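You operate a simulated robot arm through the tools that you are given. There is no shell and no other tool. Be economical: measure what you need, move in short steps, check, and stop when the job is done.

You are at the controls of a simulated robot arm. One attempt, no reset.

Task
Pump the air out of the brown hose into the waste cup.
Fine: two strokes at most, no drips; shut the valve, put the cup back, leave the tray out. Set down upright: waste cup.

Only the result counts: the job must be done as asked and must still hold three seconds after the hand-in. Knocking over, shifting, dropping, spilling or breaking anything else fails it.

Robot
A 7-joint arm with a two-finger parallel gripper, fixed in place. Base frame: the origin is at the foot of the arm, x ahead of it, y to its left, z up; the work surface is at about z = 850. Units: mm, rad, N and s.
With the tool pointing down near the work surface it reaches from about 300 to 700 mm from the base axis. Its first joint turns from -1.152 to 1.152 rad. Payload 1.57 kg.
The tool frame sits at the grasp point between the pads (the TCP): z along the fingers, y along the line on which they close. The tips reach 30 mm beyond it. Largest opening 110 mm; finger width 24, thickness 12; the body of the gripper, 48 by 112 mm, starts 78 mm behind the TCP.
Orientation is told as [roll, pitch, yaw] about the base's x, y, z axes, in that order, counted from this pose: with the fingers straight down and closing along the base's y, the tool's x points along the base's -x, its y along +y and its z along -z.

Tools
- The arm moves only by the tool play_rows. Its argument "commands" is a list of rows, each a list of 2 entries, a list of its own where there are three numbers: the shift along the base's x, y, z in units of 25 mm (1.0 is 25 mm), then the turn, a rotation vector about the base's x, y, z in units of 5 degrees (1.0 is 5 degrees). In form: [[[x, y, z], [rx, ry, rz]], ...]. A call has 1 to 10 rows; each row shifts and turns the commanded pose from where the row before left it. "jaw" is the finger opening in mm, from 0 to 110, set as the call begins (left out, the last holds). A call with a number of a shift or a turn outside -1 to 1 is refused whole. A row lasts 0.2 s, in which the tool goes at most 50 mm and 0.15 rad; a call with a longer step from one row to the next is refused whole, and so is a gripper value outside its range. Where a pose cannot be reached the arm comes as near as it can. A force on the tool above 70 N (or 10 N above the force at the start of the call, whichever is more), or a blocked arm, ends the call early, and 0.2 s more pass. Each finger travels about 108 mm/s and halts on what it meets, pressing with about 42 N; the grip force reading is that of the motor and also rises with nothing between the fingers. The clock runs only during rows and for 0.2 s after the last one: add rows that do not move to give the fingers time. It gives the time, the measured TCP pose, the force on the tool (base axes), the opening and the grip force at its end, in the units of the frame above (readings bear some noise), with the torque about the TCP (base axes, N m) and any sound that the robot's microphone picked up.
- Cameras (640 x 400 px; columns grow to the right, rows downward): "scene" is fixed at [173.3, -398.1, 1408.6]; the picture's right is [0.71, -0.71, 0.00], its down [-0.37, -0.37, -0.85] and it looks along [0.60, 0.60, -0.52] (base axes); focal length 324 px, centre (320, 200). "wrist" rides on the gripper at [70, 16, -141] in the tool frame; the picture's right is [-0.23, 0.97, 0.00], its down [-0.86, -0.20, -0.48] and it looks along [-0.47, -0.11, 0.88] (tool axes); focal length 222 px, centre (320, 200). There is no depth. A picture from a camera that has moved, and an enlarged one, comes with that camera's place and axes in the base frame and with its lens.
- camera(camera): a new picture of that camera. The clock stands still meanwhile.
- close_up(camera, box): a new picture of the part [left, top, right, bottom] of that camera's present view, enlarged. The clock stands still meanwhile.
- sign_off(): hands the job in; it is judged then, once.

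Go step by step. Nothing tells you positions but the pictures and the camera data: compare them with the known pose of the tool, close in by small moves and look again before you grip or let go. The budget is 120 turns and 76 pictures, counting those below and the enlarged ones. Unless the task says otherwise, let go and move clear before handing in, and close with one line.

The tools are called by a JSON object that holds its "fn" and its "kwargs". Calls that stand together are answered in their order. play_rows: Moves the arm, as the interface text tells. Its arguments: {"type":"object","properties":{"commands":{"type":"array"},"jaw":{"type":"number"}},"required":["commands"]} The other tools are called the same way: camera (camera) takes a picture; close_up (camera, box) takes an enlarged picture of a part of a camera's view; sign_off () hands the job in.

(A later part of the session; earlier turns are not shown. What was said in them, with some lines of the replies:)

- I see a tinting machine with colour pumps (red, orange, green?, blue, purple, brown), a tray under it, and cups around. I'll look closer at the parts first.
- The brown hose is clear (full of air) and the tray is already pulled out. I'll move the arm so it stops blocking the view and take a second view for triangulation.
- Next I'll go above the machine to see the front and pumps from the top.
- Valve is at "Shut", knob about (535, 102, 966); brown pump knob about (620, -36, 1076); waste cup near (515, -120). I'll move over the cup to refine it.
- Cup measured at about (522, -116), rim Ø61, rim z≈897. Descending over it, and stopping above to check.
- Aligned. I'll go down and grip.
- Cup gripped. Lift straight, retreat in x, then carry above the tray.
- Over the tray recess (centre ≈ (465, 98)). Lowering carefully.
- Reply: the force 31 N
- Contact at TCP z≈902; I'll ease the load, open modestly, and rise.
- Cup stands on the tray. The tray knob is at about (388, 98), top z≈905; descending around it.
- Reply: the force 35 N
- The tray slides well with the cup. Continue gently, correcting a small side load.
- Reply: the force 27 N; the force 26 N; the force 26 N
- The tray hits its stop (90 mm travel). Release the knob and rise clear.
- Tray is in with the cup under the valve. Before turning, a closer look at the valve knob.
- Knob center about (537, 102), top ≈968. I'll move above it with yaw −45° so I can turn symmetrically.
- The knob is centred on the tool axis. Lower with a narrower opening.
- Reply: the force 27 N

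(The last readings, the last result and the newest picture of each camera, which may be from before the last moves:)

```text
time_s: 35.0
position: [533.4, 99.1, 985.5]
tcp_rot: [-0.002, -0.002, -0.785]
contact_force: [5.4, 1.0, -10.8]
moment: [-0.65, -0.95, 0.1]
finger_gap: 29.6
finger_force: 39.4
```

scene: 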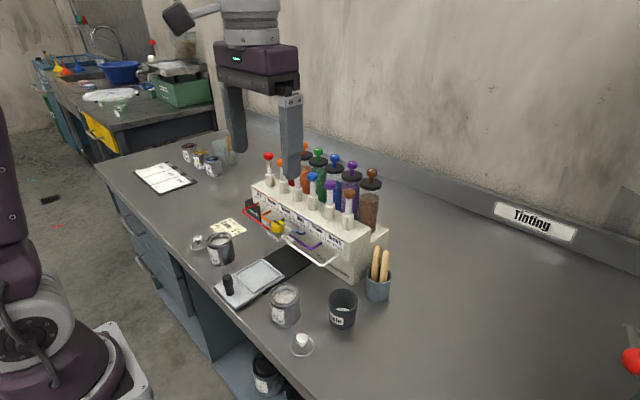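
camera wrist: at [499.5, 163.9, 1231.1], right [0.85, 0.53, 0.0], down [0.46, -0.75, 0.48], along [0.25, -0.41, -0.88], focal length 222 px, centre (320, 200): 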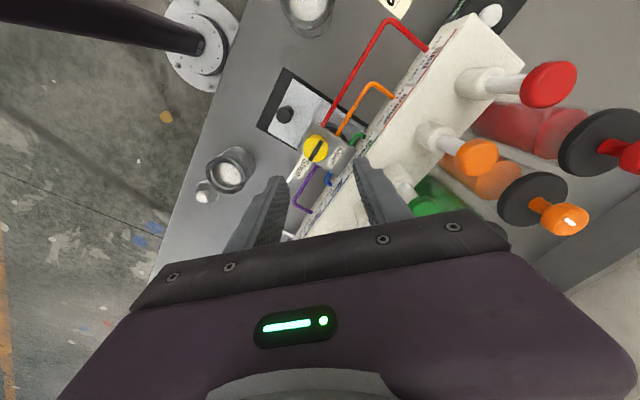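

Gripped at 29.6 mm. Turn +15° first and check.

{"fn": "play_rows", "kwargs": {"commands": [[[0, 0, -0.03], [0, 0, 1]], [[0, 0, 0], [0, 0, 1]], [[0, 0, 0], [0, 0, 1]]]}}

{"fn": "close_up", "kwargs": {"camera": "wrist", "box": [240, 120, 400, 248]}}

```text
time_s: 35.8
position: [534.9, 99.3, 984.4]
tcp_rot: [0.0, 0.002, -0.523]
contact_force: [4.9, 1.8, -6.7]
moment: [-0.15, -0.15, -0.04]
finger_gap: 29.5
finger_force: 38.6
```

```text
3.12 times, centred on (320, 184) of wrist
camera zoom: at [482.1, 147.8, 1126.5], right [0.68, 0.73, 0.0], down [0.64, -0.6, 0.48], along [0.35, -0.33, -0.88], focal length 694 px, centre (320, 250)
```

zoom: 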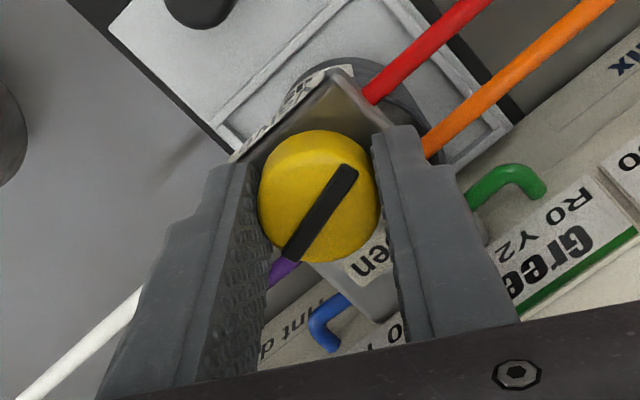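

The knob turns with the gripper. Continue to 90°.

{"fn": "play_rows", "kwargs": {"commands": [[[0, 0, 0], [0, 0, 1]], [[0, 0, 0], [0, 0, 1]], [[0, 0, 0], [0, 0, 1]], [[0, 0, 0], [0, 0, 1]], [[0, 0, 0], [0, 0, 1]], [[0, 0, 0], [0, 0, 1]], [[0, 0, 0], [0, 0, 1]], [[0, 0, 0], [0, 0, 1]], [[0, 0, 0], [0, 0, 1]], [[0, 0, 0], [0, 0, 1]]]}}

{"fn": "play_rows", "kwargs": {"commands": [[[0, 0, 0], [0, 0, 1]], [[0, 0, 0], [0, 0, 1]], [[0, 0, 0], [0, 0, 1]], [[0, 0, 0], [0, 0, 1]], [[0, 0, 0], [0, 0, 1]], [[0, 0, 0], [0, 0, 0]]]}}

{"fn": "close_up", "kwargs": {"camera": "wrist", "box": [240, 120, 400, 248]}}

```text
time_s: 38.0
position: [533.5, 99.7, 984.3]
tcp_rot: [0.001, 0.0, 0.35]
contact_force: [5.1, 16.9, -16.6]
moment: [0.15, 0.18, -0.01]
finger_gap: 29.3
finger_force: 38.4
```

```text
time_s: 39.4
position: [533.9, 101.6, 985.4]
tcp_rot: [-0.002, -0.003, 0.787]
contact_force: [-0.9, 27.7, -5.9]
moment: [0.51, -0.12, -0.01]
finger_gap: 29.5
finger_force: 39.0
```

```text
3.12 times, centred on (320, 184) of wrist
camera zoom: at [473.3, 62.1, 1126.6], right [-0.53, 0.85, 0.0], down [0.74, 0.47, 0.48], along [0.41, 0.25, -0.88], focal length 694 px, centre (320, 250)
```

zoom: 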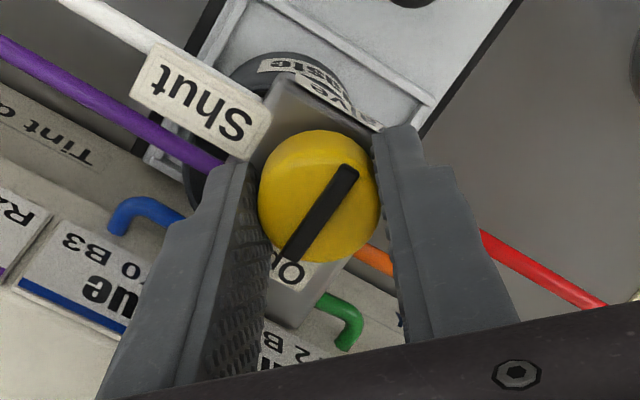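

The bar now points to Open. Relieve side load, release, rise.

{"fn": "play_rows", "kwargs": {"commands": [[[0, 0.05, 0], [0, 0, 0]], [[0, 0, 0], [0, 0, 0]]]}}

{"fn": "play_rows", "kwargs": {"commands": [[[0, 0, 0], [0, 0, 0]], [[0, 0, 0], [0, 0, 0]], [[0, 0, 0.5], [0, 0, 0]], [[0, 0, 1], [0, 0, 0]], [[0, 0, 1], [0, 0, 0]], [[0, 0, 1], [0, 0, 0]], [[0, 0, 1], [0, 0, 0]], [[0, 0, 1], [0, 0, 0]], [[0, 0, 0.8], [0, 0, 0]]], "jaw": 44}}

{"fn": "close_up", "kwargs": {"camera": "scene", "box": [240, 160, 380, 270]}}

```text
time_s: 40.0
position: [534.7, 101.6, 984.4]
tcp_rot: [-0.001, 0.001, 0.785]
contact_force: [-0.6, 19.9, -8.7]
moment: [0.82, -0.44, -0.04]
finger_gap: 29.6
finger_force: 39.5
```

```text
time_s: 42.0
position: [533.6, 100.1, 1142.0]
tcp_rot: [0.0, 0.001, 0.786]
contact_force: [0.1, -0.3, -0.3]
moment: [-0.02, 0.06, 0.0]
finger_gap: 44.1
finger_force: 0.1
```

```text
3.64 times, centred on (310, 215) of scene
camera zoom: at [173.3, -398.1, 1408.6], right [0.71, -0.71, 0.0], down [-0.37, -0.37, -0.85], along [0.6, 0.6, -0.52], focal length 1179 px, centre (356, 146)
```

zoom: 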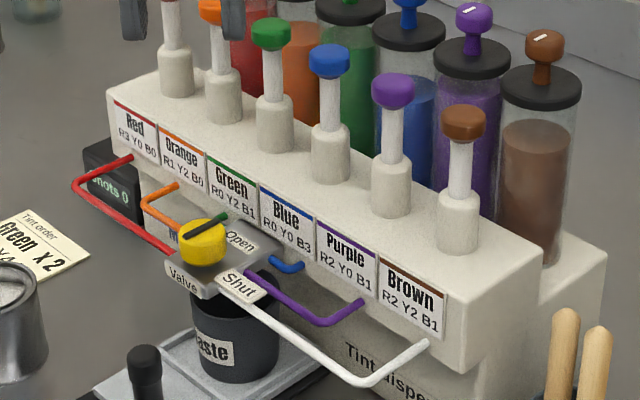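

Valve Open. Now to the brown pump: move above it with closed fingers.

{"fn": "play_rows", "kwargs": {"commands": [[[0.57, -0.9, 0], [0, 0, 0]], [[0.57, -0.9, 0], [0, 0, 0]], [[0.57, -0.9, 0], [0, 0, 0]], [[0.57, -0.9, 0], [0, 0, 0]], [[0.57, -0.9, 0], [0, 0, 0]], [[0.57, -0.9, 0], [0, 0, 0]], [[0, 0, 0], [0, 0, 0]]], "jaw": 0}}

{"fn": "camera", "kwargs": {"camera": "wrist"}}

{"fn": "close_up", "kwargs": {"camera": "scene", "box": [280, 120, 420, 250]}}

```text
time_s: 43.6
position: [618.0, -35.5, 1141.7]
tcp_rot: [0.0, 0.0, 0.786]
contact_force: [-0.6, 0.6, 1.2]
moment: [-0.01, 0.0, -0.01]
finger_gap: 0.0
finger_force: 21.5
```

```text
29 pictures are left
camera wrist: at [558.4, -73.5, 1284.6], right [-0.53, 0.85, 0.0], down [0.75, 0.46, 0.48], along [0.41, 0.25, -0.88], focal length 222 px, centre (320, 200)
```

wrist: 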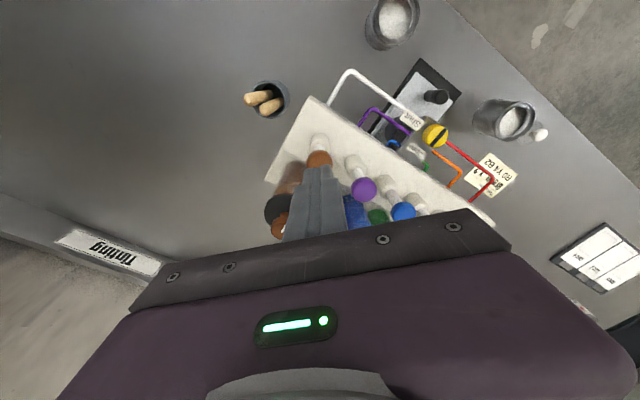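

```text
3.08 times, centred on (350, 185) of scene
camera zoom: at [173.3, -398.1, 1408.6], right [0.71, -0.71, 0.0], down [-0.37, -0.37, -0.85], along [0.6, 0.6, -0.52], focal length 998 px, centre (228, 246)
```

zoom: 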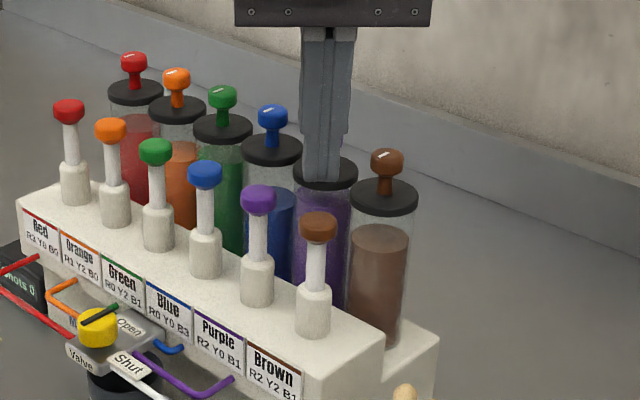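

Aligned over the brown pump. Descend near the knob and look once more.

{"fn": "play_rows", "kwargs": {"commands": [[[-0.02, -0.04, -0.6], [0, 0, 0]], [[0, 0, -0.5], [0, 0, 0]]]}}

{"fn": "close_up", "kwargs": {"camera": "scene", "box": [310, 140, 390, 210]}}

{"fn": "close_up", "kwargs": {"camera": "wrist", "box": [260, 110, 380, 206]}}

```text
time_s: 44.2
position: [618.3, -35.7, 1115.4]
tcp_rot: [0.001, 0.0, 0.785]
contact_force: [0.3, 0.2, -0.4]
moment: [-0.01, 0.03, 0.01]
finger_gap: 0.2
finger_force: 20.8
```

```text
5.71 times, centred on (350, 175) of scene
camera zoom: at [173.3, -398.1, 1408.6], right [0.71, -0.71, 0.0], down [-0.37, -0.37, -0.85], along [0.6, 0.6, -0.52], focal length 1853 px, centre (149, 343)
```

zoom: 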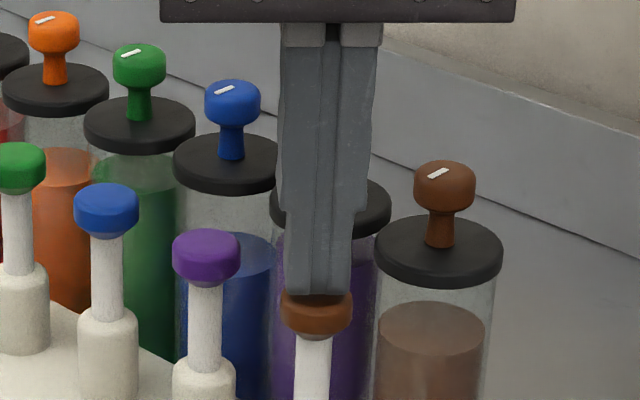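

```text
4.17 times, centred on (320, 158) of wrist
camera zoom: at [557.4, -74.1, 1256.9], right [-0.53, 0.85, 0.0], down [0.75, 0.46, 0.48], along [0.41, 0.25, -0.88], focal length 926 px, centre (320, 375)
```

zoom: 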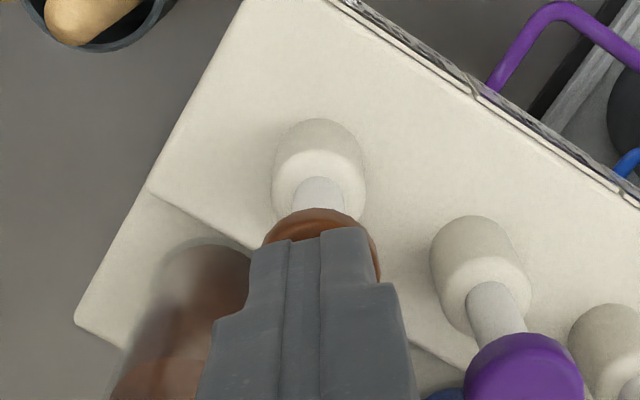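

Aligned. Now one smooth stroke down.

{"fn": "play_rows", "kwargs": {"commands": [[[0, 0, -0.2], [0, 0, 0]], [[0, 0, -0.25], [0, 0, 0]], [[0, 0, -0.25], [0, 0, 0]], [[0, 0, -0.25], [0, 0, 0]], [[0, 0, -0.25], [0, 0, 0]], [[0, 0, -0.25], [0, 0, 0]], [[0, 0, -0.2], [0, 0, 0]], [[0, 0, -0.15], [0, 0, 0]], [[0, 0, -0.1], [0, 0, 0]], [[0, 0, 0], [0, 0, 0]]]}}

{"fn": "close_up", "kwargs": {"camera": "scene", "box": [240, 160, 380, 270]}}

```text
time_s: 45.6
position: [618.1, -34.2, 1090.0]
tcp_rot: [-0.013, -0.011, 0.787]
contact_force: [-14.2, 2.5, 37.4]
moment: [0.01, 0.62, -0.07]
finger_gap: 0.0
finger_force: 21.1
stopped in row 6: the force on the tool passed its limit at 79 N (the readings are from after the stop); the commanded pose is now the measured one
```

```text
3.64 times, centred on (310, 215) of scene
camera zoom: at [172.0, -397.9, 1408.8], right [0.71, -0.71, 0.0], down [-0.37, -0.37, -0.85], along [0.6, 0.6, -0.52], focal length 1179 px, centre (356, 146)
```

zoom: 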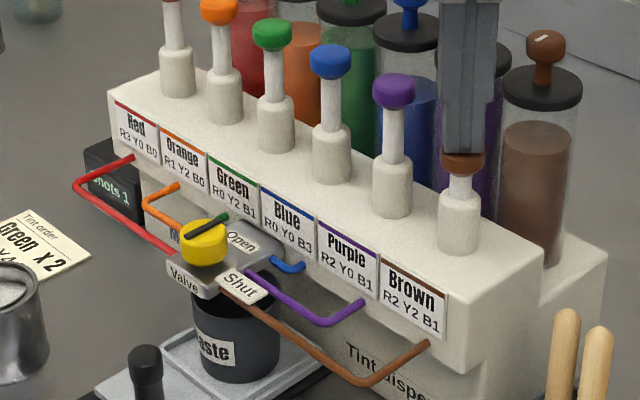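

Shots reads 1 and the brown hose is filled. Lift off and check hose and counter.

{"fn": "play_rows", "kwargs": {"commands": [[[0, 0, 0.25], [0, 0, 0]], [[0, 0, 0.4], [0, 0, 0]], [[0, 0, 0.6], [0, 0, 0]], [[0, 0, 0.9], [0, 0, 0]], [[0, 0, 0.5], [0, 0, 0]]]}}

{"fn": "close_up", "kwargs": {"camera": "scene", "box": [260, 190, 350, 270]}}

{"fn": "close_up", "kwargs": {"camera": "scene", "box": [240, 160, 380, 270]}}

```text
time_s: 46.8
position: [619.9, -36.2, 1152.4]
tcp_rot: [-0.01, -0.008, 0.786]
contact_force: [-0.1, -0.1, -0.6]
moment: [0.02, 0.02, 0.0]
finger_gap: 0.0
finger_force: 21.0
```

```text
5.00 times, centred on (305, 230) of scene
camera zoom: at [173.3, -398.1, 1408.6], right [0.71, -0.71, 0.0], down [-0.37, -0.37, -0.85], along [0.6, 0.6, -0.52], focal length 1622 px, centre (395, 50)
```

zoom: 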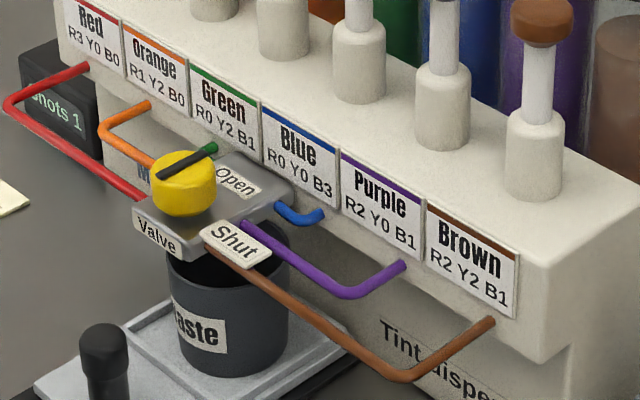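

```text
3.64 times, centred on (310, 215) of scene
camera zoom: at [173.3, -398.1, 1408.6], right [0.71, -0.71, 0.0], down [-0.37, -0.37, -0.85], along [0.6, 0.6, -0.52], focal length 1179 px, centre (356, 146)
```

zoom: 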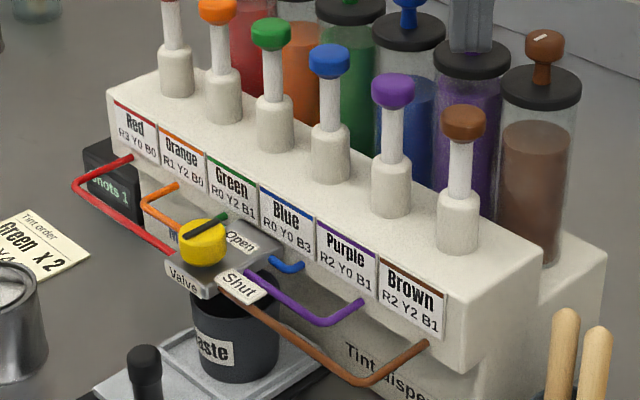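

The hose is completely full of brown after one stroke; no second needed. Back to the valve to shut it.

{"fn": "play_rows", "kwargs": {"commands": [[[-0.57, 0.913, 0], [0.11, 0.09, 0]], [[-0.57, 0.913, 0], [0, 0, 0]], [[-0.57, 0.913, 0], [0, 0, 0]], [[-0.57, 0.913, 0], [0, 0, 0]], [[-0.57, 0.913, 0], [0, 0, 0]], [[-0.57, 0.913, 0], [0, 0, 0]], [[0, 0, 0], [0, 0, 0]]], "jaw": 46}}

```text
time_s: 48.4
position: [535.2, 101.7, 1151.9]
tcp_rot: [0.004, -0.009, 0.785]
contact_force: [0.3, 0.5, 0.0]
moment: [-0.01, -0.03, 0.04]
finger_gap: 46.0
finger_force: 0.0
```

{"fn": "play_rows", "kwargs": {"commands": [[[-0.02, -0.02, -1], [-0.094, 0.057, 0]], [[0, 0, -1], [0, 0, 0]], [[0, 0, -1], [0, 0, 0]], [[0, 0, -1], [0, 0, 0]], [[0, 0, -1], [0, 0, 0]], [[0, 0, 0], [0, 0, 0]]]}}

{"fn": "close_up", "kwargs": {"camera": "wrist", "box": [240, 90, 400, 218]}}

```text
time_s: 49.8
position: [533.7, 101.0, 1026.6]
tcp_rot: [0.0, 0.002, 0.786]
contact_force: [0.1, 0.0, 0.2]
moment: [-0.01, 0.0, 0.0]
finger_gap: 46.0
finger_force: 0.1
```

```text
3.12 times, centred on (320, 154) of wrist
camera zoom: at [473.6, 61.7, 1169.4], right [-0.53, 0.85, 0.0], down [0.75, 0.46, 0.48], along [0.41, 0.25, -0.88], focal length 694 px, centre (320, 344)
```

zoom: 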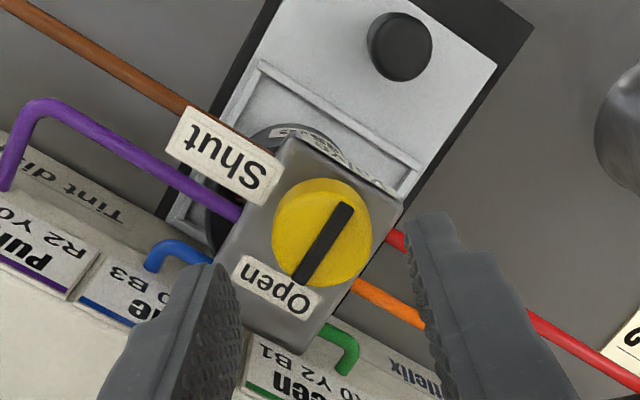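

{"fn": "play_rows", "kwargs": {"commands": [[[0.02, 0.01, -0.8], [0, 0, 0]], [[0, 0, -0.6], [0, 0, 0]], [[0, 0, -0.25], [0, 0, 0]]]}}

{"fn": "play_rows", "kwargs": {"commands": [[[0, 0, 0], [0, 0, 0]], [[0, 0, 0], [0, 0, 0]], [[0, 0, 0], [0, 0, 0]]], "jaw": 20}}

```text
time_s: 50.6
position: [534.2, 101.2, 985.5]
tcp_rot: [0.0, 0.001, 0.784]
contact_force: [-0.4, 0.5, 0.0]
moment: [0.01, -0.01, 0.0]
finger_gap: 46.1
finger_force: 0.1
```

```text
time_s: 51.4
position: [534.6, 101.1, 986.6]
tcp_rot: [0.002, 0.0, 0.785]
contact_force: [-1.9, 3.1, -2.7]
moment: [0.28, -0.27, -0.02]
finger_gap: 29.6
finger_force: 39.0
```

Good centred grip. Turn back −90°.

{"fn": "play_rows", "kwargs": {"commands": [[[0, 0, 0], [0, 0, -1]], [[0, 0, 0], [0, 0, -1]], [[0, 0, 0], [0, 0, -1]], [[0, 0, 0], [0, 0, -1]], [[0, 0, 0], [0, 0, -1]], [[0, 0, 0], [0, 0, -1]], [[0, 0, 0], [0, 0, -1]], [[0, 0, 0], [0, 0, -1]], [[0, 0, 0], [0, 0, -1]], [[0, 0, 0], [0, 0, -1]]]}}

{"fn": "play_rows", "kwargs": {"commands": [[[0, 0, 0], [0, 0, -1]], [[0, 0, 0], [0, 0, -1]], [[0, 0, 0], [0, 0, -1]], [[0, 0, 0], [0, 0, -1]], [[0, 0, 0], [0, 0, -1]], [[0, 0, 0], [0, 0, -1]], [[0, 0, 0], [0, 0, -1]], [[0, 0, 0], [0, 0, -1]], [[0, 0, 0], [0, 0, 0]]]}}

{"fn": "close_up", "kwargs": {"camera": "wrist", "box": [240, 120, 400, 248]}}

```text
time_s: 53.6
position: [535.0, 99.4, 987.5]
tcp_rot: [0.0, 0.0, -0.088]
contact_force: [7.7, -7.2, -0.9]
moment: [-0.17, 0.14, 0.04]
finger_gap: 29.4
finger_force: 39.0
```

```text
time_s: 55.6
position: [533.3, 98.7, 986.7]
tcp_rot: [-0.003, 0.001, -0.787]
contact_force: [-12.5, -25.5, 2.3]
moment: [-0.47, 0.21, 0.48]
finger_gap: 29.5
finger_force: 38.9
```

```text
3.12 times, centred on (320, 184) of wrist
camera zoom: at [496.5, 160.0, 1128.2], right [0.85, 0.53, 0.0], down [0.46, -0.75, 0.48], along [0.25, -0.41, -0.88], focal length 694 px, centre (320, 250)
```

zoom: 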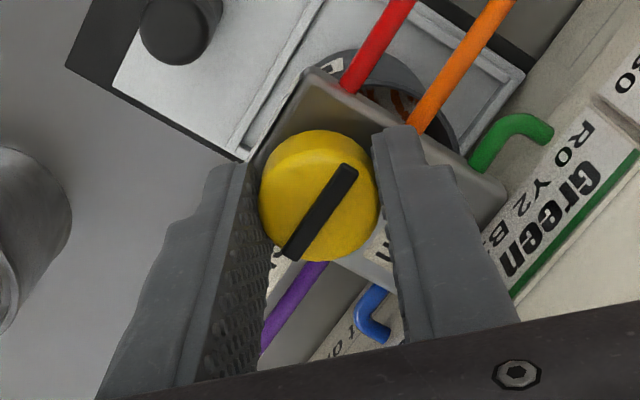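

Valve is back at Shut (stop felt), and paint is in the cup. Relieve, release, rise.

{"fn": "play_rows", "kwargs": {"commands": [[[-0.02, -0.05, 0], [0, 0, 0]], [[0, 0, 0], [0, 0, 0]]]}}

{"fn": "play_rows", "kwargs": {"commands": [[[0, 0, 0], [0, 0, 0]], [[0, 0, 0], [0, 0, 0]], [[0, 0, 0.5], [0, 0, 0]], [[0, 0, 1], [0, 0, 0]], [[0, 0, 1], [0, 0, 0]], [[0, 0, 1], [0, 0, 0]], [[0, 0, 1], [0, 0, 0]]], "jaw": 46}}

{"fn": "close_up", "kwargs": {"camera": "wrist", "box": [240, 90, 400, 218]}}

```text
time_s: 56.2
position: [534.2, 99.2, 987.0]
tcp_rot: [0.002, 0.003, -0.787]
contact_force: [-13.8, -18.3, -9.7]
moment: [-0.85, -0.49, 0.29]
finger_gap: 29.4
finger_force: 38.7
```

```text
time_s: 57.8
position: [532.8, 100.3, 1099.6]
tcp_rot: [0.0, 0.002, -0.784]
contact_force: [-0.3, -0.3, -0.2]
moment: [0.04, -0.02, 0.0]
finger_gap: 46.2
finger_force: 0.0
```

```text
3.12 times, centred on (320, 154) of wrist
camera zoom: at [496.3, 159.3, 1241.9], right [0.85, 0.53, 0.0], down [0.46, -0.75, 0.48], along [0.25, -0.41, -0.88], focal length 694 px, centre (320, 344)
```

zoom: 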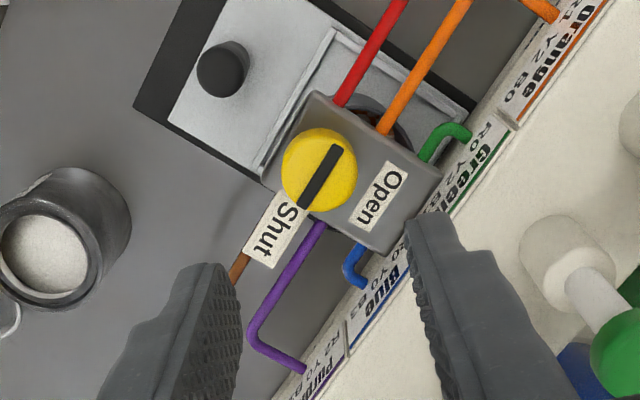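

Valve shut. Rotate back to yaw 0 above the tray knob (≈481, 99.5).

{"fn": "play_rows", "kwargs": {"commands": [[[-0.25, 0, 0], [0, 0, 1]], [[-0.25, 0, 0], [0, 0, 1]], [[-0.25, 0, 0], [0, 0, 1]], [[-0.25, 0, 0], [0, 0, 1]], [[-0.25, 0, 0], [0, 0, 1]], [[-0.25, 0, 0], [0, 0, 1]], [[-0.25, 0, 0], [0, 0, 1]], [[-0.25, 0, 0], [0, 0, 1]], [[-0.07, -0.03, 0], [0, 0, 1]], [[0, 0, 0], [0, 0, 0]]], "jaw": 60}}

{"fn": "play_rows", "kwargs": {"commands": [[[0, 0, -1], [0, 0, 0]], [[0, 0, -1], [0, 0, 0]], [[0, 0, -1], [0, 0, 0]], [[0, 0, -1], [0, 0, 0]], [[0, 0, -1], [0, 0, 0]], [[0, 0, -1], [0, 0, 0]]]}}

{"fn": "camera", "kwargs": {"camera": "wrist"}}

```text
time_s: 60.0
position: [482.7, 98.2, 1099.5]
tcp_rot: [-0.001, -0.001, 0.002]
contact_force: [0.0, 0.4, 0.1]
moment: [0.01, 0.01, 0.0]
finger_gap: 60.1
finger_force: 0.1
```

```text
time_s: 61.4
position: [483.0, 99.5, 949.2]
tcp_rot: [0.0, -0.001, 0.0]
contact_force: [0.4, -0.3, 0.1]
moment: [-0.02, -0.03, -0.02]
finger_gap: 59.7
finger_force: 0.1
```

```text
19 pictures are left
camera wrist: at [413.4, 114.7, 1091.5], right [0.23, 0.97, 0.0], down [0.86, -0.2, 0.48], along [0.47, -0.11, -0.88], focal length 222 px, centre (320, 200)
```

wrist: 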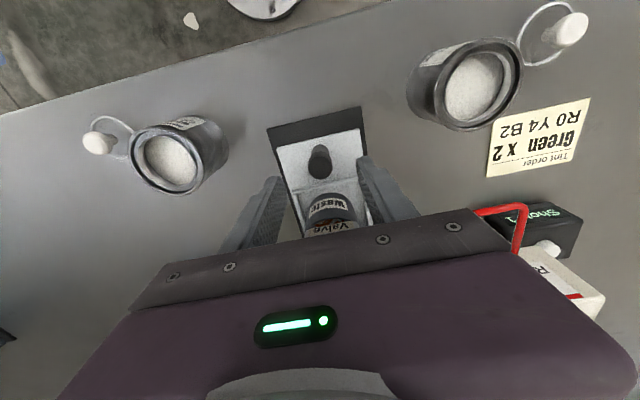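

{"fn": "play_rows", "kwargs": {"commands": [[[-0.06, 0, -1], [0, 0, 0]], [[0, 0, -0.8], [0, 0, 0]], [[0, 0, -0.16], [0, 0, 0]], [[0, 0, 0], [0, 0, 0]]]}}

{"fn": "play_rows", "kwargs": {"commands": [[[0, 0, 0], [0, 0, 0]], [[0, 0, 0], [0, 0, 0]], [[0, 0, 0], [0, 0, 0]]], "jaw": 12}}

```text
time_s: 62.4
position: [480.2, 98.2, 900.0]
tcp_rot: [0.0, 0.0, 0.002]
contact_force: [-0.3, -0.3, 0.2]
moment: [-0.02, 0.02, 0.05]
finger_gap: 59.9
finger_force: 0.1
```

```text
time_s: 63.2
position: [480.7, 99.1, 900.8]
tcp_rot: [0.0, 0.0, 0.001]
contact_force: [-0.6, 18.2, -4.8]
moment: [-0.65, -0.24, 0.04]
finger_gap: 22.0
finger_force: 34.4
```

Gripped. Pull the tray out slowly, relieving the side load.

{"fn": "play_rows", "kwargs": {"commands": [[[-0.04, 0.03, 0], [0, 0, 0]], [[-0.1, 0, 0], [0, 0, 0]], [[-0.15, 0, 0], [0, 0, 0]], [[-0.2, 0, 0], [0, 0, 0]], [[-0.2, 0, 0], [0, 0, 0]], [[-0.2, 0, 0], [0, 0, 0]], [[-0.2, 0, 0], [0, 0, 0]], [[-0.2, 0, 0], [0, 0, 0]], [[-0.15, 0, 0], [0, 0, 0]], [[-0.1, 0, 0], [0, 0, 0]]]}}

{"fn": "play_rows", "kwargs": {"commands": [[[-0.08, 0, 0], [0, 0, 0]], [[-0.15, 0, 0], [0, 0, 0]], [[-0.2, 0, 0], [0, 0, 0]], [[-0.2, 0, 0], [0, 0, 0]], [[-0.2, 0, 0], [0, 0, 0]], [[-0.2, 0, 0], [0, 0, 0]], [[-0.2, 0, 0], [0, 0, 0]], [[-0.2, 0, 0], [0, 0, 0]], [[-0.15, 0, 0], [0, 0, 0]], [[-0.1, 0, 0], [0, 0, 0]]]}}

{"fn": "close_up", "kwargs": {"camera": "scene", "box": [190, 190, 330, 300]}}

```text
time_s: 65.4
position: [443.0, 100.6, 900.6]
tcp_rot: [-0.001, -0.001, 0.003]
contact_force: [0.1, 19.6, 9.7]
moment: [-0.59, 0.23, -0.01]
finger_gap: 21.8
finger_force: 34.9
```

```text
time_s: 67.6
position: [402.1, 99.2, 900.8]
tcp_rot: [0.0, 0.0, 0.0]
contact_force: [-0.6, 18.9, 23.4]
moment: [-0.53, -0.22, 0.05]
finger_gap: 21.8
finger_force: 34.9
```

```text
3.64 times, centred on (260, 245) of scene
camera zoom: at [173.0, -397.7, 1408.8], right [0.71, -0.71, 0.0], down [-0.37, -0.37, -0.85], along [0.6, 0.6, -0.52], focal length 1179 px, centre (538, 36)
```

zoom: 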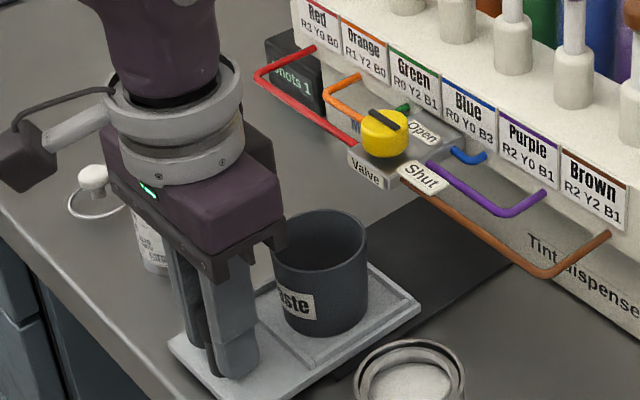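

Another ~12 mm to the original out position.

{"fn": "play_rows", "kwargs": {"commands": [[[-0.06, 0.02, 0.02], [0, 0, 0]], [[-0.12, 0, 0], [0, 0, 0]], [[-0.12, 0, 0], [0, 0, 0]], [[-0.12, 0, 0], [0, 0, 0]], [[-0.07, 0, 0], [0, 0, 0]], [[0, 0, 0], [0, 0, 0]]]}}

```text
time_s: 69.0
position: [390.9, 100.6, 899.6]
tcp_rot: [0.0, -0.003, -0.001]
contact_force: [25.3, 1.3, -2.9]
moment: [-0.76, -0.2, -0.01]
finger_gap: 21.9
finger_force: 34.7
```

At the out-stop. Relax, release, rise and go above the cup.

{"fn": "play_rows", "kwargs": {"commands": [[[0.04, 0, 0], [0, 0, 0]], [[0, 0, 0], [0, 0, 0]]]}}

{"fn": "play_rows", "kwargs": {"commands": [[[0, 0, 0], [0, 0, 0]], [[0, 0, 0], [0, 0, 0]], [[0, 0, 0.6], [0, 0, 0]], [[0, 0, 1], [0, 0, 0]], [[0, 0, 1], [0, 0, 0]], [[0, 0, 1], [0, 0, 0]]], "jaw": 78}}

{"fn": "play_rows", "kwargs": {"commands": [[[0.5, 0, 0], [0, 0, 0]], [[0.8, 0, 0], [0, 0, 0]], [[0.8, 0, 0], [0, 0, 0]], [[0.8, 0, 0], [0, 0, 0]], [[0, 0, 0], [0, 0, 0]]]}}

{"fn": "camera", "kwargs": {"camera": "wrist"}}

{"fn": "close_up", "kwargs": {"camera": "scene", "box": [190, 190, 330, 300]}}

```text
time_s: 69.6
position: [390.0, 99.9, 900.1]
tcp_rot: [0.001, -0.001, 0.001]
contact_force: [17.1, -1.5, -3.1]
moment: [-0.65, -0.82, 0.01]
finger_gap: 21.9
finger_force: 34.4
```

```text
time_s: 71.0
position: [387.7, 101.0, 991.2]
tcp_rot: [-0.001, 0.001, 0.0]
contact_force: [0.9, -1.0, 0.1]
moment: [-0.01, 0.01, 0.03]
finger_gap: 78.1
finger_force: 0.1
```

```text
time_s: 72.2
position: [462.2, 99.3, 990.2]
tcp_rot: [0.0, -0.001, 0.0]
contact_force: [1.0, 0.4, 0.1]
moment: [0.01, 0.01, 0.0]
finger_gap: 77.7
finger_force: 0.0
```

```text
17 pictures are left
camera wrist: at [392.8, 115.7, 1133.1], right [0.23, 0.97, 0.0], down [0.86, -0.2, 0.48], along [0.47, -0.11, -0.88], focal length 222 px, centre (320, 200)
```

wrist: 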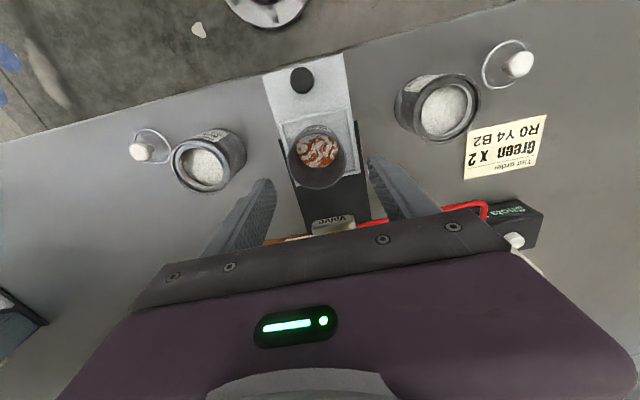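

```text
3.64 times, centred on (260, 245) of scene
camera zoom: at [173.3, -398.1, 1408.6], right [0.71, -0.71, 0.0], down [-0.37, -0.37, -0.85], along [0.6, 0.6, -0.52], focal length 1179 px, centre (538, 36)
```

zoom: 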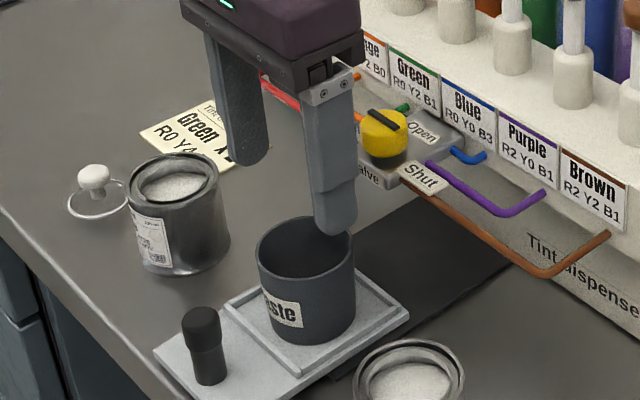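

Tray and table are clean; paint is in the cup. Cup at about (464, 97); descend and grip.

{"fn": "play_rows", "kwargs": {"commands": [[[0.08, -0.08, -0.8], [0, 0, 0]], [[0, 0, -1], [0, 0, 0]], [[0, 0, -1], [0, 0, 0]], [[0, 0, -0.68], [0, 0, 0]], [[0, 0, 0], [0, 0, 0]]]}}

{"fn": "close_up", "kwargs": {"camera": "scene", "box": [200, 200, 320, 300]}}

```text
time_s: 73.4
position: [463.9, 98.2, 903.7]
tcp_rot: [0.001, -0.001, 0.002]
contact_force: [-0.3, -0.5, 0.4]
moment: [0.0, -0.02, -0.01]
finger_gap: 77.8
finger_force: 0.0
```

```text
4.00 times, centred on (260, 250) of scene
camera zoom: at [173.3, -398.1, 1408.6], right [0.71, -0.71, 0.0], down [-0.37, -0.37, -0.85], along [0.6, 0.6, -0.52], focal length 1297 px, centre (560, 0)
```

zoom: 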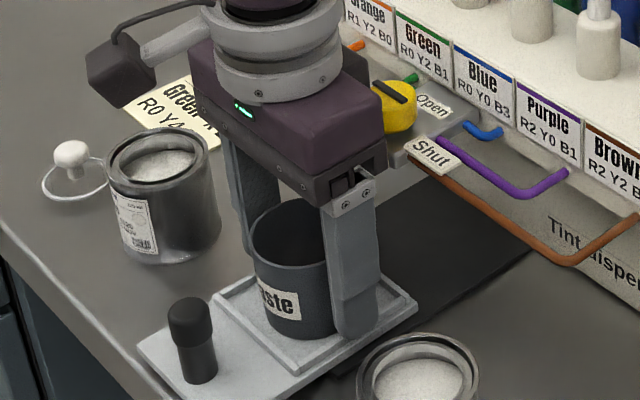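

{"fn": "play_rows", "kwargs": {"commands": [[[0, 0, 0], [0, 0, 0]], [[0, 0, 0], [0, 0, 0]], [[0, 0, 0], [0, 0, 0]]], "jaw": 50}}

{"fn": "play_rows", "kwargs": {"commands": [[[0, 0, 0.3], [0, 0, 0]], [[0, 0, 0.7], [0, 0, 0]], [[0, 0, 0.9], [0, 0, 0]], [[0, 0, 0.9], [0, 0, 0]], [[0, 0, 0.9], [0, 0, 0]], [[0, 0, 0.6], [0, 0, 0]]]}}

```text
time_s: 74.2
position: [463.5, 97.9, 904.2]
tcp_rot: [-0.001, -0.001, 0.001]
contact_force: [-0.1, 0.7, -0.2]
moment: [0.0, 0.0, 0.0]
finger_gap: 55.7
finger_force: 42.6
```

```text
time_s: 75.6
position: [461.9, 98.5, 1011.0]
tcp_rot: [0.0, 0.003, 0.001]
contact_force: [-0.1, 0.4, -0.2]
moment: [-0.03, -0.01, -0.02]
finger_gap: 55.5
finger_force: 42.2
```

Cup lifted. Carry it back along the same path.

{"fn": "play_rows", "kwargs": {"commands": [[[0, -0.5, 0], [0, 0, 0]], [[0, -0.9, 0], [0, 0, 0]], [[0, -0.9, 0], [0, 0, 0]], [[0, -0.9, 0], [0, 0, 0]], [[0, -0.9, 0], [0, 0, 0]], [[0, -0.9, 0], [0, 0, 0]], [[0, -0.9, 0], [0, 0, 0]], [[0, -0.9, 0], [0, 0, 0]], [[0, -0.9, 0], [0, 0, 0]], [[0, -0.6, 0], [0, 0, 0]]]}}

{"fn": "play_rows", "kwargs": {"commands": [[[0.4, -0.22, 0], [0, 0, 0]], [[0.7, 0, 0], [0, 0, 0]], [[0.7, 0, 0], [0, 0, 0]], [[0.5, 0, 0], [0, 0, 0]], [[0.1, 0, 0], [0, 0, 0]], [[0, 0, -0.7], [0, 0, 0]], [[0, 0, -0.9], [0, 0, 0]], [[0, 0, -0.9], [0, 0, 0]], [[0, 0, -0.9], [0, 0, 0]], [[0, 0, -0.6], [0, 0, 0]]]}}

{"fn": "close_up", "kwargs": {"camera": "scene", "box": [260, 230, 420, 370]}}

```text
time_s: 77.8
position: [462.9, -110.3, 1011.7]
tcp_rot: [0.0, 0.001, -0.001]
contact_force: [0.8, -0.4, -0.1]
moment: [-0.04, -0.01, -0.02]
finger_gap: 55.5
finger_force: 42.1
```

```text
time_s: 80.0
position: [524.2, -115.5, 910.5]
tcp_rot: [0.0, 0.0, 0.0]
contact_force: [-0.2, -1.2, -1.1]
moment: [0.01, -0.01, 0.01]
finger_gap: 55.6
finger_force: 42.2
```

```text
2.86 times, centred on (340, 300) of scene
camera zoom: at [173.3, -398.1, 1408.6], right [0.71, -0.71, 0.0], down [-0.37, -0.37, -0.85], along [0.6, 0.6, -0.52], focal length 927 px, centre (263, -86)
```

zoom: 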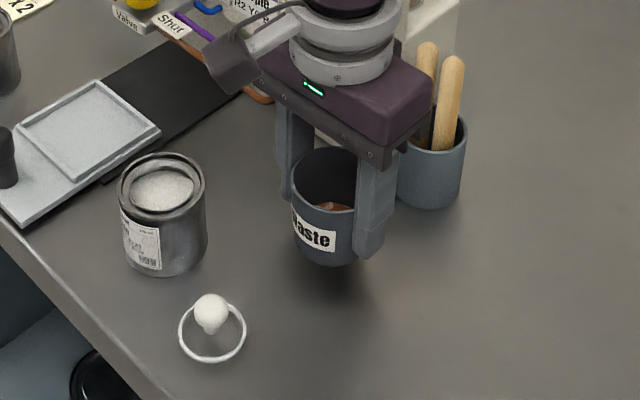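

{"fn": "play_rows", "kwargs": {"commands": [[[-0.05, 0, -0.3], [0, 0, 0]], [[0, 0, -0.16], [0, 0, 0]], [[0, 0, -0.08], [0, 0, 0]], [[0, 0, -0.04], [0, 0, 0]], [[0, 0, 0], [0, 0, 0]]]}}

```text
time_s: 81.2
position: [522.1, -114.7, 896.1]
tcp_rot: [-0.001, 0.0, -0.002]
contact_force: [0.0, -0.2, -0.4]
moment: [-0.01, -0.01, 0.0]
finger_gap: 55.6
finger_force: 41.5
```

{"fn": "play_rows", "kwargs": {"commands": [[[0, 0, -0.05], [0, 0, 0]], [[0, 0, -0.03], [0, 0, 0]], [[0, 0, 0], [0, 0, 0]]]}}

```text
time_s: 82.0
position: [522.7, -114.3, 895.3]
tcp_rot: [0.0, 0.0, 0.0]
contact_force: [-1.0, 0.8, -0.4]
moment: [-0.03, 0.01, -0.03]
finger_gap: 55.5
finger_force: 42.0
```

{"fn": "play_rows", "kwargs": {"commands": [[[0, 0, -0.05], [0, 0, 0]], [[0, 0, -0.03], [0, 0, 0]], [[0, 0, 0], [0, 0, 0]]]}}

```text
time_s: 82.8
position: [522.2, -115.1, 892.6]
tcp_rot: [0.0, 0.0, 0.0]
contact_force: [-0.1, -0.8, 0.0]
moment: [0.04, -0.01, 0.01]
finger_gap: 55.4
finger_force: 42.0
```

{"fn": "play_rows", "kwargs": {"commands": [[[0, 0, -0.04], [0, 0, 0]], [[0, 0, 0], [0, 0, 0]]]}}

{"fn": "close_up", "kwargs": {"camera": "scene", "box": [310, 270, 370, 340]}}

```text
time_s: 83.4
position: [523.1, -114.4, 892.6]
tcp_rot: [0.001, 0.001, 0.0]
contact_force: [-1.1, 1.1, 7.0]
moment: [0.1, 0.06, 0.02]
finger_gap: 55.5
finger_force: 41.7
```

```text
5.71 times, centred on (340, 305) of scene
camera zoom: at [173.1, -398.0, 1408.6], right [0.71, -0.71, 0.0], down [-0.37, -0.37, -0.85], along [0.6, 0.6, -0.52], focal length 1853 px, centre (206, -400)
```

zoom: 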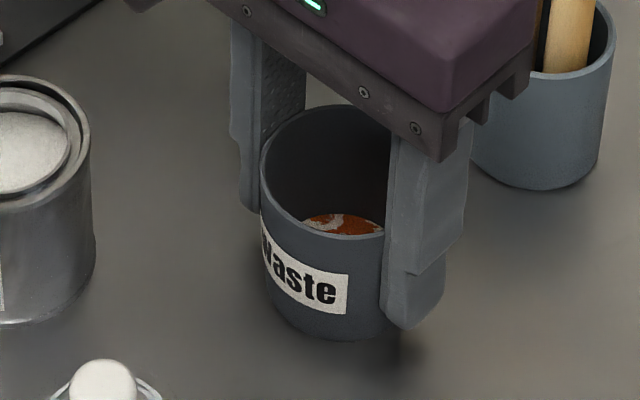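

Contact (7 N): the cup stands on the table. Release and rise clear.

{"fn": "play_rows", "kwargs": {"commands": [[[0, 0, 0], [0, 0, 0]], [[0, 0, 0], [0, 0, 0]], [[0, 0, 0], [0, 0, 0]], [[0, 0, 0.6], [0, 0, 0]], [[0, 0, 1], [0, 0, 0]], [[0, 0, 1], [0, 0, 0]], [[-0.5, 0, 1], [0, 0, 0]], [[-0.8, 0, 1], [0, 0, 0]], [[-0.8, 0, 1], [0, 0, 0]], [[-0.8, 0, 1], [0, 0, 0]]], "jaw": 90}}

{"fn": "camera", "kwargs": {"camera": "scene"}}

{"fn": "close_up", "kwargs": {"camera": "scene", "box": [200, 180, 400, 340]}}

```text
time_s: 85.6
position: [448.6, -116.0, 1056.5]
tcp_rot: [0.0, 0.001, -0.001]
contact_force: [-0.1, 0.0, 0.7]
moment: [-0.02, -0.03, 0.01]
finger_gap: 90.0
finger_force: 0.0
```

```text
12 pictures are left
```

scene: 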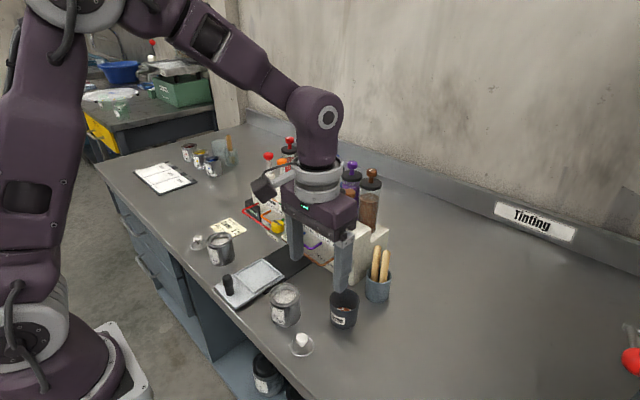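

```text
2.50 times, centred on (300, 260) of scene
camera zoom: at [173.3, -398.1, 1408.6], right [0.71, -0.71, 0.0], down [-0.37, -0.37, -0.85], along [0.6, 0.6, -0.52], focal length 811 px, centre (370, 50)
```

zoom: 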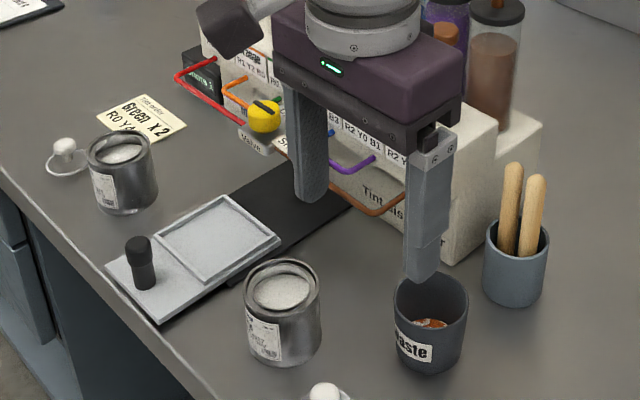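

{"fn": "play_rows", "kwargs": {"commands": [[[-0.5, 0, 1], [0, 0, 0]], [[-0.5, 0, 1], [0, 0, 0]], [[0, 0, 1], [0, 0, 0]], [[0, 0, 1], [0, 0, 0]]]}}

{"fn": "close_up", "kwargs": {"camera": "scene", "box": [260, 230, 420, 370]}}

{"fn": "close_up", "kwargs": {"camera": "scene", "box": [230, 130, 410, 290]}}

```text
time_s: 86.6
position: [424.5, -114.4, 1158.5]
tcp_rot: [0.001, 0.003, -0.001]
contact_force: [0.0, -0.2, 0.4]
moment: [-0.01, 0.02, 0.02]
finger_gap: 90.0
finger_force: 0.1
```

```text
2.86 times, centred on (340, 300) of scene
camera zoom: at [173.3, -398.1, 1408.6], right [0.71, -0.71, 0.0], down [-0.37, -0.37, -0.85], along [0.6, 0.6, -0.52], focal length 927 px, centre (263, -86)
```

zoom: 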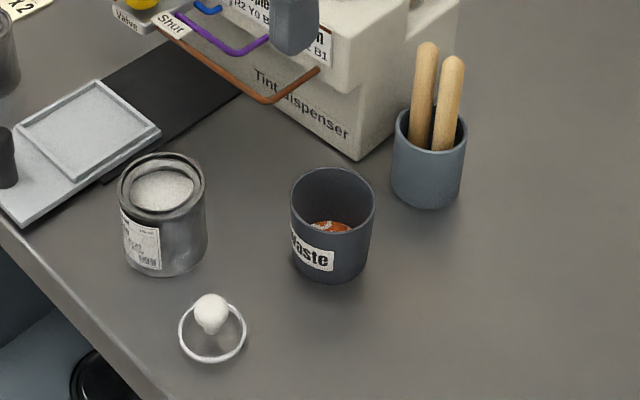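

```text
2.50 times, centred on (320, 210) of scene
camera zoom: at [173.3, -398.1, 1408.6], right [0.71, -0.71, 0.0], down [-0.37, -0.37, -0.85], along [0.6, 0.6, -0.52], focal length 811 px, centre (320, 175)
```

zoom: 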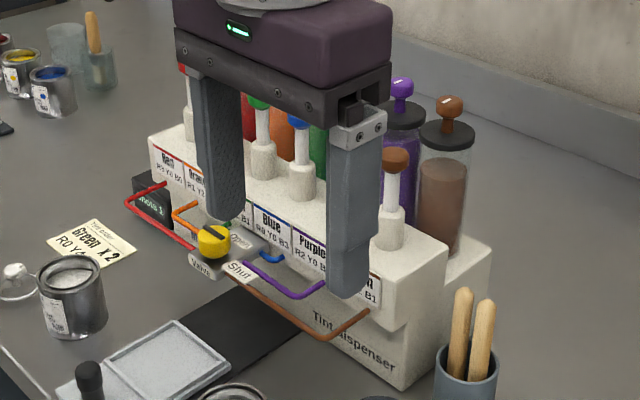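

The cup stands upright within about 3 mm of its original place. The valve is at Shut, the tray is out, the counter shows 1, and I see no drips, so I'm handing in.

{"fn": "sign_off", "kwargs": {}}

```text
The job is handed in.
```

The brown hose is full of tint after one stroke, with the air out into the waste cup. The valve is shut, the cup is back upright, the tray is out, and I saw no drips.
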